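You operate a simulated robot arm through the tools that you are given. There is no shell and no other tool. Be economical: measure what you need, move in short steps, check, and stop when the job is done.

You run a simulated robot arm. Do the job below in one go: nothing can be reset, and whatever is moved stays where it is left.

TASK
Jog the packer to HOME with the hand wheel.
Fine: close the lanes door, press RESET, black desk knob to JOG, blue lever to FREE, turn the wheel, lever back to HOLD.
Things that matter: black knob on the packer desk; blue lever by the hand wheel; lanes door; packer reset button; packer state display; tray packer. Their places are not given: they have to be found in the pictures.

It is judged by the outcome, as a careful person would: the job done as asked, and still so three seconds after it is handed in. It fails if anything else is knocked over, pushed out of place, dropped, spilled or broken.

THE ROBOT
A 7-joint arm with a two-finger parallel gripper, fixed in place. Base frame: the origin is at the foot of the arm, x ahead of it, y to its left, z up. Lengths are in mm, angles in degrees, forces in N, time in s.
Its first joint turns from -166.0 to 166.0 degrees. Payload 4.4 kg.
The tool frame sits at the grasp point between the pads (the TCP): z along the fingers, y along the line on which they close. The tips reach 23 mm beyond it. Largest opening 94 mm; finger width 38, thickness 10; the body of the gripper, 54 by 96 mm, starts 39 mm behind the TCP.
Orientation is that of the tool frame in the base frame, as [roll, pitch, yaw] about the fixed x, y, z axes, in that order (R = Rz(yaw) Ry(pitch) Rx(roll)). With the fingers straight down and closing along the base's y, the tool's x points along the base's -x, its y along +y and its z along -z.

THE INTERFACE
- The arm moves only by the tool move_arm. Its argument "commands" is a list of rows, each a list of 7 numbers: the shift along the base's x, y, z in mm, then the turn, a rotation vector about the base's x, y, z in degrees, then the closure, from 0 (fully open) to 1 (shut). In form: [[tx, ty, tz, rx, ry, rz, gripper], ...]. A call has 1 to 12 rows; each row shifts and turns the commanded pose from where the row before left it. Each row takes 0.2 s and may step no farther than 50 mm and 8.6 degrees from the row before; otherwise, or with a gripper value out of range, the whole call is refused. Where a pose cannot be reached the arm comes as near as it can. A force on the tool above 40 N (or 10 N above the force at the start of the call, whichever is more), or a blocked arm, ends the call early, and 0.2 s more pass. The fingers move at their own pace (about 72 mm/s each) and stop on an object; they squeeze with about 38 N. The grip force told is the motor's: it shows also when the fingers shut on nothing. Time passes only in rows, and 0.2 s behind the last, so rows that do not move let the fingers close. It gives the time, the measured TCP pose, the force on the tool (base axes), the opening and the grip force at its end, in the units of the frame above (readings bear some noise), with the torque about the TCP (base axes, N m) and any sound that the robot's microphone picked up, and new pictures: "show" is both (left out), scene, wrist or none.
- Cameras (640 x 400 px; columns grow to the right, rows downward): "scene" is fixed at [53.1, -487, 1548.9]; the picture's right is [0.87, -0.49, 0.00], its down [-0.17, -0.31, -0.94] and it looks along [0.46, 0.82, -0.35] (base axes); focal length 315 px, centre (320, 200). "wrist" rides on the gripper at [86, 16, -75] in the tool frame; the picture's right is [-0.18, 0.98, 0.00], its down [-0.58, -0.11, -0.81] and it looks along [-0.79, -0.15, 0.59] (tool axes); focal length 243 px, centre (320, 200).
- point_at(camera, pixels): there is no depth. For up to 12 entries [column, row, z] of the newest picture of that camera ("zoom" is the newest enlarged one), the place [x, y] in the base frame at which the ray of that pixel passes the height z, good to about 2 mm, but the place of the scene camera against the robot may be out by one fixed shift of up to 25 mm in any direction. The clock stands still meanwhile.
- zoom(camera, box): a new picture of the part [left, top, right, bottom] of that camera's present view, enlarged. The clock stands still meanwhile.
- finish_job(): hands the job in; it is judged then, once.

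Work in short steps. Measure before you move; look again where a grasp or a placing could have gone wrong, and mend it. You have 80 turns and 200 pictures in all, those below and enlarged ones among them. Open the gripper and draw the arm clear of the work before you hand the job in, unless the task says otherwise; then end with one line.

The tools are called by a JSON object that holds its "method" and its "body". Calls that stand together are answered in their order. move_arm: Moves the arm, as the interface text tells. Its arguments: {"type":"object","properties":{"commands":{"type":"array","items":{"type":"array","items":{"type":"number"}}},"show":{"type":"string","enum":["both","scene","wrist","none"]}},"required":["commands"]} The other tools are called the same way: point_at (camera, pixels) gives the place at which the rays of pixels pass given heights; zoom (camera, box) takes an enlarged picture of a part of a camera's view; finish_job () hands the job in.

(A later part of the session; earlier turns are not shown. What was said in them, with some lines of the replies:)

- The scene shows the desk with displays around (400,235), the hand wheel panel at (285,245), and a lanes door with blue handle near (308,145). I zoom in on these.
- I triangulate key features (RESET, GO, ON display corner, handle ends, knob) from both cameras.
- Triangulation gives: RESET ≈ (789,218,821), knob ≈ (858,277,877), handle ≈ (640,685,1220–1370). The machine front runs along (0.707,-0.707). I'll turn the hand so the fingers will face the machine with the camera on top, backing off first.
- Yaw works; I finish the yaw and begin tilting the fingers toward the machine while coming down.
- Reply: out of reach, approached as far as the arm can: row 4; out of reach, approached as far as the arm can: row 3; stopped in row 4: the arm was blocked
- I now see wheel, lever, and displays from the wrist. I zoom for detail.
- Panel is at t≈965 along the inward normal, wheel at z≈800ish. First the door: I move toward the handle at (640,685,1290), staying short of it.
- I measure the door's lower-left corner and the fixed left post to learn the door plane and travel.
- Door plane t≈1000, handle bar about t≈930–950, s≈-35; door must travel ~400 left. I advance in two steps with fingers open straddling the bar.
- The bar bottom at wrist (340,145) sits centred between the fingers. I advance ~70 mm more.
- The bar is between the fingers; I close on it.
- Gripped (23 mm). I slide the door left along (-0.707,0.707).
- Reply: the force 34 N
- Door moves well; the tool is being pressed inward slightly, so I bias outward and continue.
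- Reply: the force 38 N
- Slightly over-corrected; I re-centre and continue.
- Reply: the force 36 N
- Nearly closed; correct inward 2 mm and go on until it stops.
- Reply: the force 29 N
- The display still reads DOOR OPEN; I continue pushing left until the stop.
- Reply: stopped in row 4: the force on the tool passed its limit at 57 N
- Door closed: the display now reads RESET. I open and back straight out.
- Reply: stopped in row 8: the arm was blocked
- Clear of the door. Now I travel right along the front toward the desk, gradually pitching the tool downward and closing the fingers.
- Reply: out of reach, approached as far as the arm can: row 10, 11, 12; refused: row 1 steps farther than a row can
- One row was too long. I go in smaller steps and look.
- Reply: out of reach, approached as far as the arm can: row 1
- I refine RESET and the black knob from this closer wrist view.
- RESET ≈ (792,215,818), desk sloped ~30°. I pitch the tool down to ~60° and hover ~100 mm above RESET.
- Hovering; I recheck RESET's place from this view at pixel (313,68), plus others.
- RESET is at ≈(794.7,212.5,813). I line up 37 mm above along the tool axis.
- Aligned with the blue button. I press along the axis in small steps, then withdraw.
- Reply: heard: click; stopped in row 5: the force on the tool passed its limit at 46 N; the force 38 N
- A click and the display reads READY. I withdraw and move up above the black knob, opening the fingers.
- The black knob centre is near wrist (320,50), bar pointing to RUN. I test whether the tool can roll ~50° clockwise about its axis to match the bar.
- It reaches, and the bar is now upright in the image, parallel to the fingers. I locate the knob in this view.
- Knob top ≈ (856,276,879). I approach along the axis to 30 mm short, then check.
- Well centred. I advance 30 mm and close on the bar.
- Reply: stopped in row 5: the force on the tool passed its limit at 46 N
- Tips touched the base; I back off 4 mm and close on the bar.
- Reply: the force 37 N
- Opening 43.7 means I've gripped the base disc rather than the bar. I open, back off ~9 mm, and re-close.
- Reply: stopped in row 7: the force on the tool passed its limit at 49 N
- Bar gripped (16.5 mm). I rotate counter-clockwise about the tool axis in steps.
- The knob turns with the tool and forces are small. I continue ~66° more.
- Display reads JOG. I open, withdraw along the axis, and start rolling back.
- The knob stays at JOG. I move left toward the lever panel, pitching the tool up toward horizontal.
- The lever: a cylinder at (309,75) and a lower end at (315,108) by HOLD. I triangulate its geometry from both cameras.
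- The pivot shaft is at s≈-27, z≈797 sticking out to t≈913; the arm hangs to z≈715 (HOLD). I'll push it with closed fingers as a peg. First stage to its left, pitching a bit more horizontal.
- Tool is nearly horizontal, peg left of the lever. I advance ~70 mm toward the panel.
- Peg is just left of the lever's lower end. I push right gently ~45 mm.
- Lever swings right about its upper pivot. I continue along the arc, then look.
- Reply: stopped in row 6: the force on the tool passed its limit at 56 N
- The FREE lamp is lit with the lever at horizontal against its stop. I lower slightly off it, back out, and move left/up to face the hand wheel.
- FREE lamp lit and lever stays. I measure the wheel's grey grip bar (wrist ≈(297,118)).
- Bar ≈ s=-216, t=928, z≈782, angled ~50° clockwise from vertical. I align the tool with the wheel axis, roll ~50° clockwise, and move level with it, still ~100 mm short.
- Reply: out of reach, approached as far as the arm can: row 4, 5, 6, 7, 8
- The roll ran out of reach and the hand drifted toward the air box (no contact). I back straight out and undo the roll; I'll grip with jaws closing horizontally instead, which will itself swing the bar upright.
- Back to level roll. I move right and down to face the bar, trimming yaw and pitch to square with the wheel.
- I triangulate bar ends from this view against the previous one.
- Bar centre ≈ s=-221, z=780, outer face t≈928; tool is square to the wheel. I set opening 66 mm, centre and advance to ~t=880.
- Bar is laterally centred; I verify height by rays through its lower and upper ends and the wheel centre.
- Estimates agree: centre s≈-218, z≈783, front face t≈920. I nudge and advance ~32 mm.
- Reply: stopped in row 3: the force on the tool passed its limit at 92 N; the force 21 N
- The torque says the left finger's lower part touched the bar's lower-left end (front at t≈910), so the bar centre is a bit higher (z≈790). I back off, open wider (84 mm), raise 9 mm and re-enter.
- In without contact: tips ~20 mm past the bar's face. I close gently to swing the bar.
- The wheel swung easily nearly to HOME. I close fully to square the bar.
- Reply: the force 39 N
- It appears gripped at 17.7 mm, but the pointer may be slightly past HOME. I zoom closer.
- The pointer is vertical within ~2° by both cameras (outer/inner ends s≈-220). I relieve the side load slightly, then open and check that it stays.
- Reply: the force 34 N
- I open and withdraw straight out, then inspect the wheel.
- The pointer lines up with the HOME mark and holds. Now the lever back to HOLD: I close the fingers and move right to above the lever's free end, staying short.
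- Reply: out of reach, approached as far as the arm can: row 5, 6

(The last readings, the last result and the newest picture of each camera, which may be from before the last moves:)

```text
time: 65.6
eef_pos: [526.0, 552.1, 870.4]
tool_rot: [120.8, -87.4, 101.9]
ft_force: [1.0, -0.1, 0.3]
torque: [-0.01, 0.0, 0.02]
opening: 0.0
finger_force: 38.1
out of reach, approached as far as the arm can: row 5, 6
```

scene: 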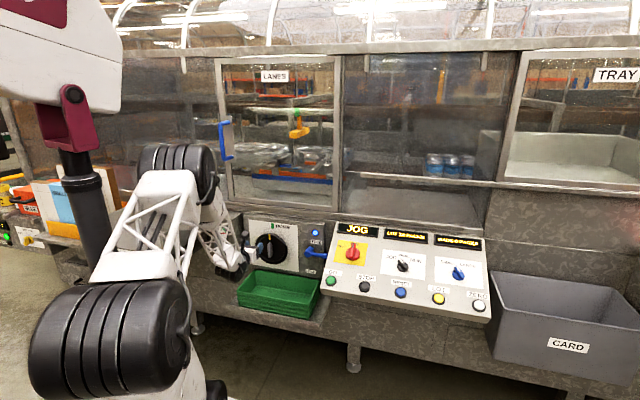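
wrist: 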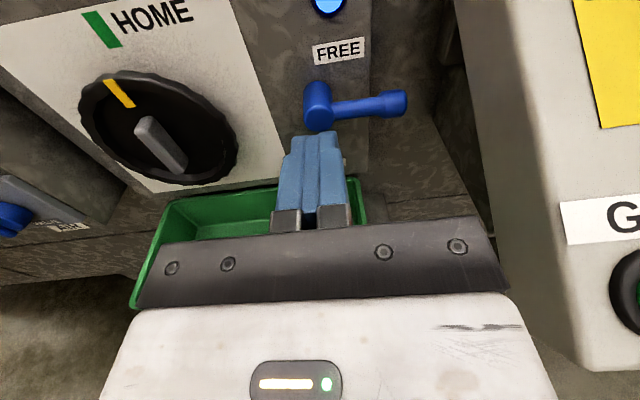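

Slight reach limit with the level tool; I pitch ~12° down (as in the first lever push) and continue right.

{"method": "move_arm", "body": {"commands": [[0, 0, 0, -2.9, 2.9, 0, 1], [10, -10, 0, -2.9, 2.9, 0, 1], [10, -10, 0, -2.9, 2.9, 0, 1], [10, -10, 0, 0, 0, 0, 1], [0, 0, 0, 0, 0, 0, 1]], "show": "both"}}

```text
time: 66.8
eef_pos: [550.2, 529.6, 870.9]
tool_rot: [162.0, -79.9, 60.2]
ft_force: [-0.1, -1.1, -0.3]
torque: [0.03, 0.01, -0.03]
opening: 0.0
finger_force: 38.2
out of reach, approached as far as the arm can: row 1, 4
```

scene: 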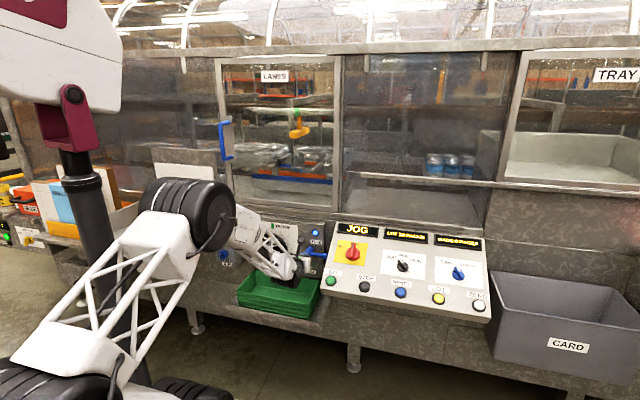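
wrist: 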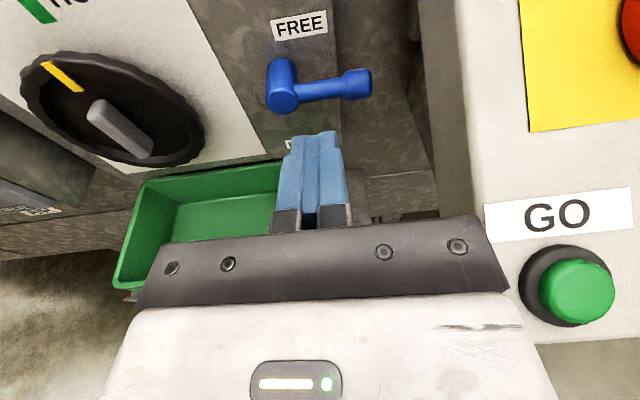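

At s≈15. I advance over the lever (z≈848) with the peg above its free end.

{"method": "move_arm", "body": {"commands": [[5, -5, -12, 0, 0, 0, 1], [25, 25, -5, 0, 0, 0, 1], [25, 25, -4, 0, 0, 0, 1], [25, 25, 0, 0, 0, 0, 1], [23, 23, 0, 0, 0, 0, 1], [0, 0, 0, 0, 0, 0, 1]], "show": "wrist"}}

{"method": "zoom", "body": {"camera": "scene", "box": [256, 200, 356, 300]}}

```text
time: 68.2
eef_pos: [644.0, 633.4, 854.0]
tool_rot: [164.1, -80.1, 58.6]
ft_force: [0.4, 0.8, 1.4]
torque: [0.01, 0.01, -0.02]
opening: 0.0
finger_force: 38.4
out of reach, approached as far as the arm can: row 1, 2
```

wrist: 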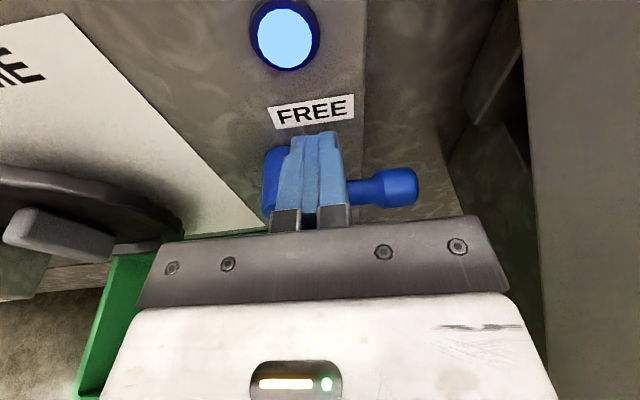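

```text
4.00 times, centred on (306, 250) of scene
```

zoom: 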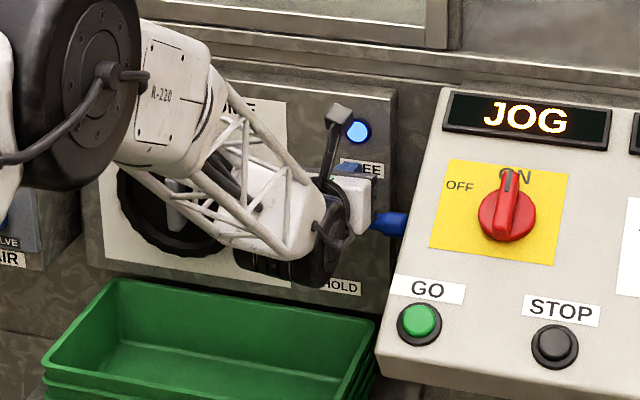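

Peg is above the lever arm. I shift right for leverage and push down in steps.

{"method": "move_arm", "body": {"commands": [[5, -5, -4, 0, 0, 0, 1], [5, -5, -8, 0, 0, 0, 1], [1, -1, -12, 0, 0, 0, 1], [1, -1, -12, 0, 0, 0, 1], [1, -1, -12, 0, 0, 0, 1], [0, 0, -10, 0, 0, 0, 1], [0, 0, 0, 0, 0, 0, 1]], "show": "wrist"}}

{"method": "zoom", "body": {"camera": "scene", "box": [256, 200, 356, 300]}}

```text
time: 69.8
eef_pos: [645.4, 635.5, 799.2]
tool_rot: [162.9, -80.0, 59.5]
ft_force: [-0.6, -0.2, -0.2]
torque: [0.05, -0.02, -0.04]
opening: 0.0
finger_force: 38.3
out of reach, approached as far as the arm can: row 2, 3, 4, 6
```

wrist: 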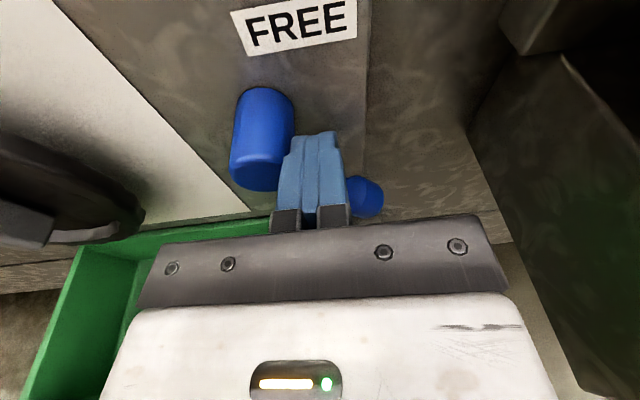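

```text
4.00 times, centred on (306, 250) of scene
```

zoom: 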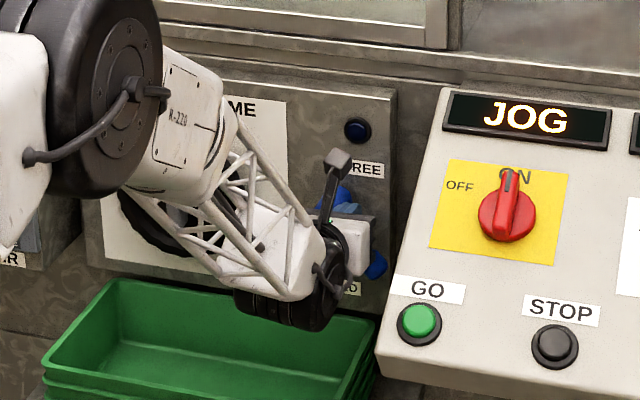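

Lamp went off, lever at ~50°. I keep pushing down, then left to bring it vertical.

{"method": "move_arm", "body": {"commands": [[1, -1, -12, 0, 0, 0, 1], [0, 0, -12, 0, 0, 0, 1], [0, 0, -12, 0, 0, 0, 1], [-1, 1, -8, 0, 0, 0, 1], [-3, 3, -4, 0, 0, 0, 1], [-3, 3, 0, 0, 0, 0, 1], [-3, 3, 0, 0, 0, 0, 1], [0, 0, 0, 0, 0, 0, 1]], "show": "wrist"}}

{"method": "zoom", "body": {"camera": "scene", "box": [256, 200, 356, 300]}}

```text
time: 71.4
eef_pos: [635.9, 645.1, 750.9]
tool_rot: [164.8, -80.1, 57.5]
ft_force: [12.7, -10.3, 0.6]
torque: [0.19, 0.18, -0.47]
opening: 0.0
finger_force: 37.8
out of reach, approached as far as the arm can: row 2
stopped in row 8: the force on the tool passed its limit at 49 N (the readings are from after the stop); the commanded pose is now the measured one
```

wrist: 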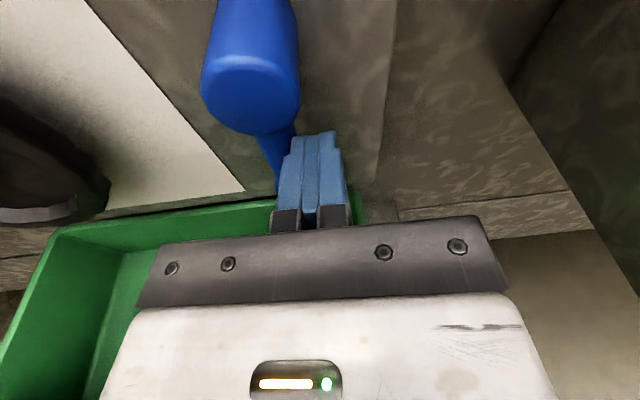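

```text
4.00 times, centred on (306, 250) of scene
```

zoom: 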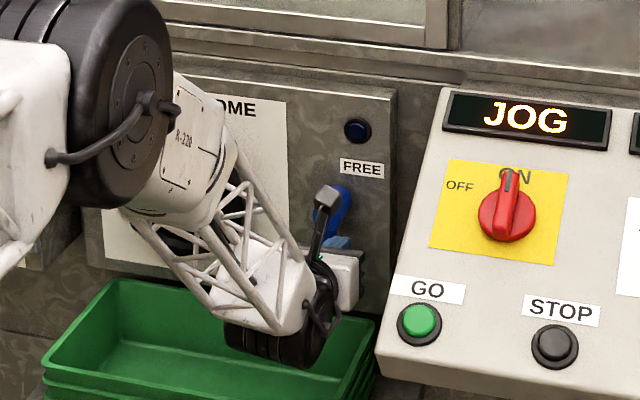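

It hit its stop (force 49 N at s≈-6). I ease off right and withdraw straight out to look.

{"method": "move_arm", "body": {"commands": [[5, -5, 0, 0, 0, 0, 1], [-20, -20, 0, 0, 0, 0, 1], [-25, -25, 0, 0, 0, 0, 1], [-25, -25, 0, 0, 0, 0, 1], [-25, -25, 20, 0, 0, 0, 1], [-25, -25, 40, 0, 0, 0, 1], [-10, -10, 45, 0, 0, 0, 1], [0, 0, 45, 0, 0, 0, 1], [0, 0, 0, 0, 0, 0, 0.5]], "show": "both"}}

{"method": "zoom", "body": {"camera": "scene", "box": [236, 205, 396, 295]}}

{"method": "zoom", "body": {"camera": "wrist", "box": [0, 0, 440, 220]}}

```text
refused: row 6 steps farther than a row can; nothing moved
```

```text
4.00 times, centred on (316, 250) of scene
```

zoom: 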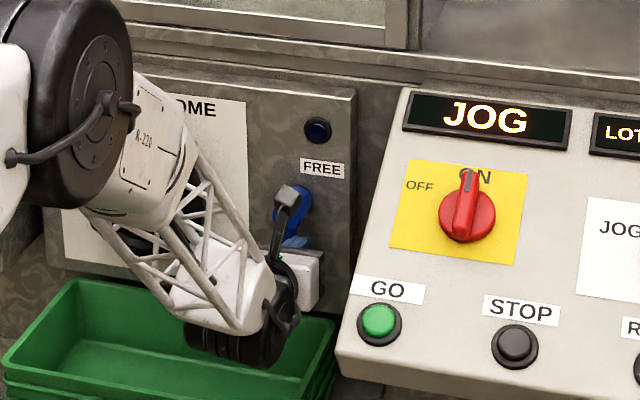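

```text
1.45 times, centred on (220, 110) of wrist
```

zoom: 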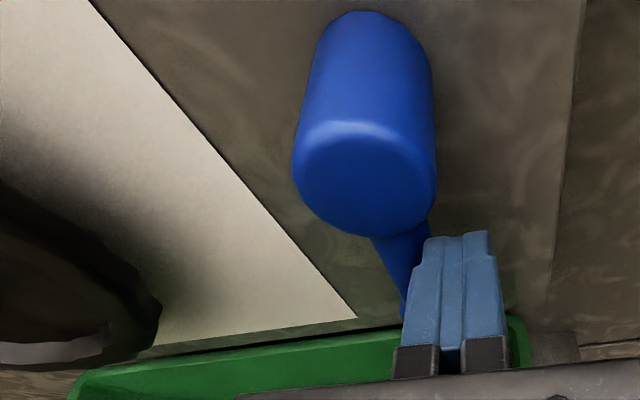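

One row was too long; same retreat with shorter rows.

{"method": "move_arm", "body": {"commands": [[5, -5, 0, 0, 0, 0, 1], [-20, -20, 0, 0, 0, 0, 1], [-25, -25, 0, 0, 0, 0, 1], [-25, -25, 0, 0, 0, 0, 1], [-25, -25, 20, 0, 0, 0, 1], [-20, -20, 35, 0, 0, 0, 1], [-10, -10, 45, 0, 0, 0, 1], [0, 0, 45, 0, 0, 0, 1], [0, 0, 0, 0, 0, 0, 0.5]], "show": "both"}}

{"method": "zoom", "body": {"camera": "scene", "box": [236, 205, 396, 295]}}

{"method": "zoom", "body": {"camera": "wrist", "box": [0, 0, 440, 220]}}

```text
time: 73.4
eef_pos: [515.5, 514.9, 897.6]
tool_rot: [164.8, -80.2, 57.8]
ft_force: [0.0, -0.2, 0.5]
torque: [0.02, -0.02, 0.01]
opening: 47.2
finger_force: 0.0
```

scene: 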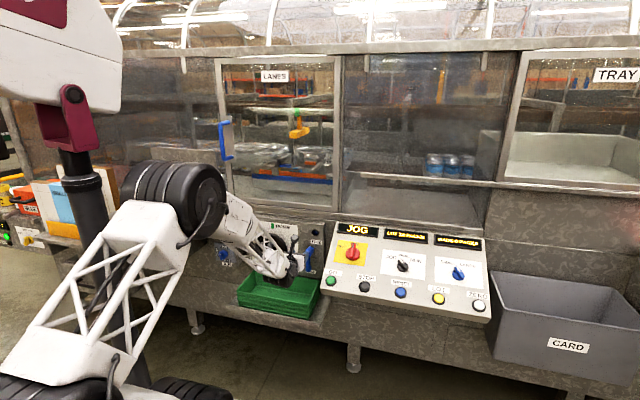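
wrist: 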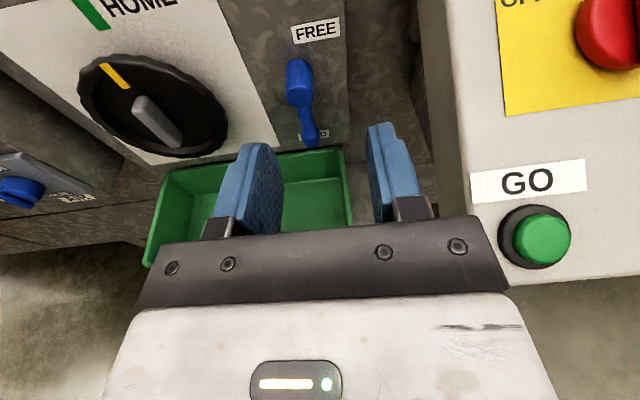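

```text
4.00 times, centred on (316, 250) of scene
```

zoom: 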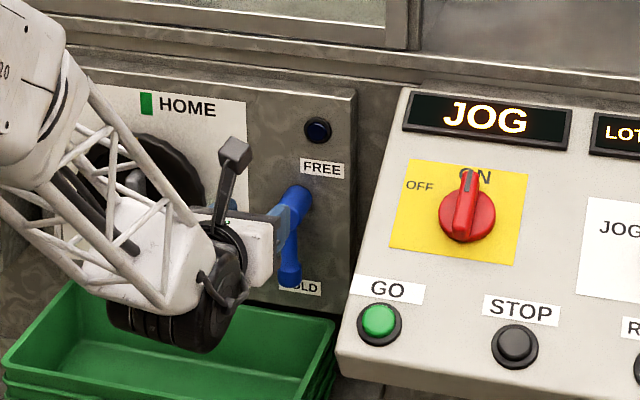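

```text
1.45 times, centred on (220, 110) of wrist
```

zoom: 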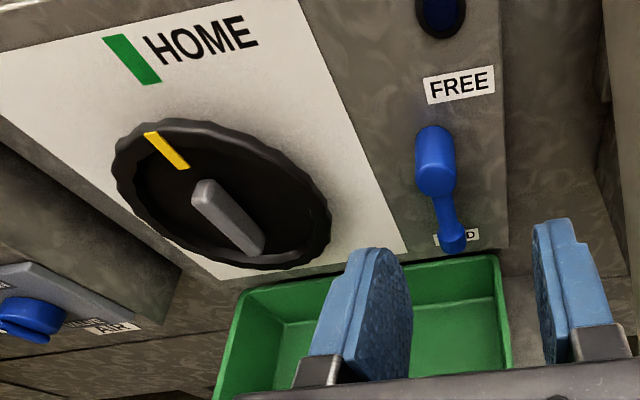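

Lever is down at HOLD, lamp off. I draw the arm back and left to clear the scene view for a final check.

{"method": "move_arm", "body": {"commands": [[-25, -25, 30, 0, 0, 0, 0], [-25, -25, 30, 0, 0, 0, 0], [-25, -25, 30, -4, 4, 0, 0], [-15, -15, 40, -4, 4, 0, 0], [0, 0, 45, -4, 4, 0, 0], [0, 0, 45, -4, 4, 0, 0], [0, 0, 45, 0, 0, 0, 0], [0, 0, 45, 0, 0, 0, 0], [0, 0, 0, 0, 0, 0, 0]], "show": "scene"}}

{"method": "zoom", "body": {"camera": "scene", "box": [236, 210, 336, 290]}}

{"method": "zoom", "body": {"camera": "scene", "box": [310, 210, 510, 325]}}

```text
time: 75.4
eef_pos: [423.4, 423.7, 1205.3]
tool_rot: [173.9, -57.6, 49.1]
ft_force: [-0.3, 0.0, 0.6]
torque: [-0.03, 0.04, 0.03]
opening: 94.0
finger_force: 0.2
```

scene: 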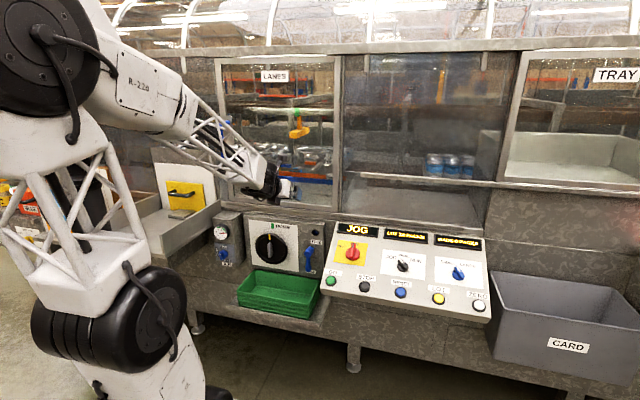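

```text
5.00 times, centred on (286, 250) of scene
```

zoom: 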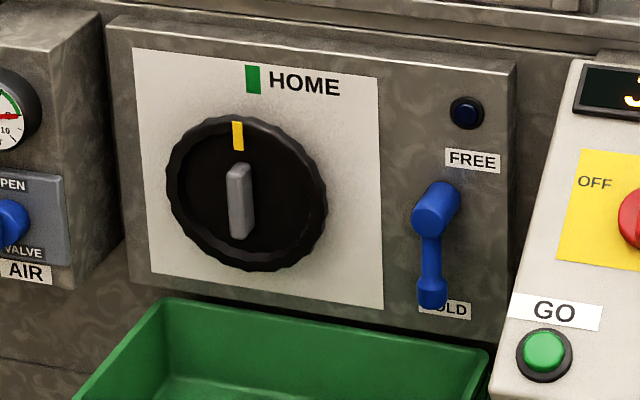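

```text
3.20 times, centred on (410, 268) of scene
```

zoom: 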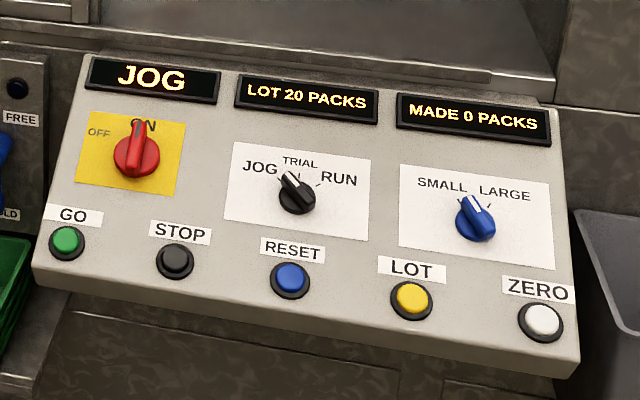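

Everything matches: lever identical to its start HOLD pose, JOG selected, wheel pointer up. I check the pointer angle more finely.

{"method": "zoom", "body": {"camera": "scene", "box": [250, 220, 292, 262]}}

{"method": "zoom", "body": {"camera": "scene", "box": [200, 40, 360, 215]}}

```text
9.52 times, centred on (271, 241) of scene
```

zoom: 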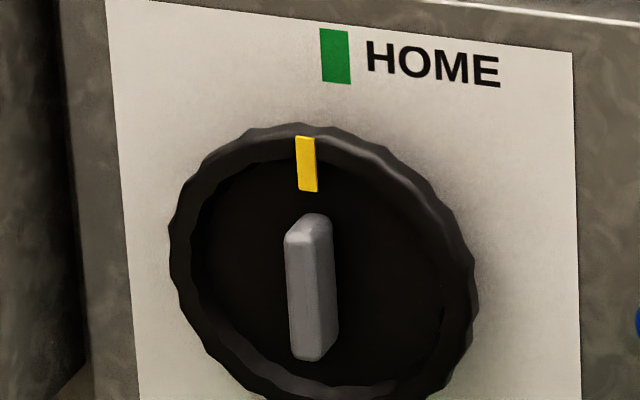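

```text
2.29 times, centred on (280, 128) of scene
```

zoom: 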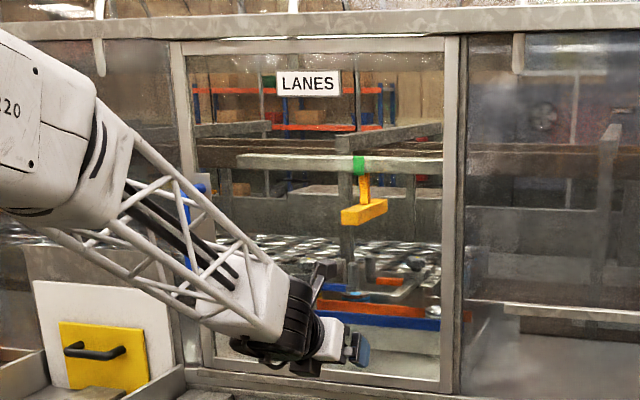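

The pointer edge is parallel to the HOME mark, and the yellow pusher inside lines up with the green mark on its rail. The gripper is open and the arm is clear, so I hand in.

{"method": "finish_job", "body": {}}

```text
The job is handed in.
```

The packer is jogged to HOME: the lanes door is closed, RESET pressed, the black knob is at JOG and the blue lever is back at HOLD. The display still reads JOG, so I judged HOME by eye: the wheel pointer sits at its mark and the pusher at the green mark on its rail.
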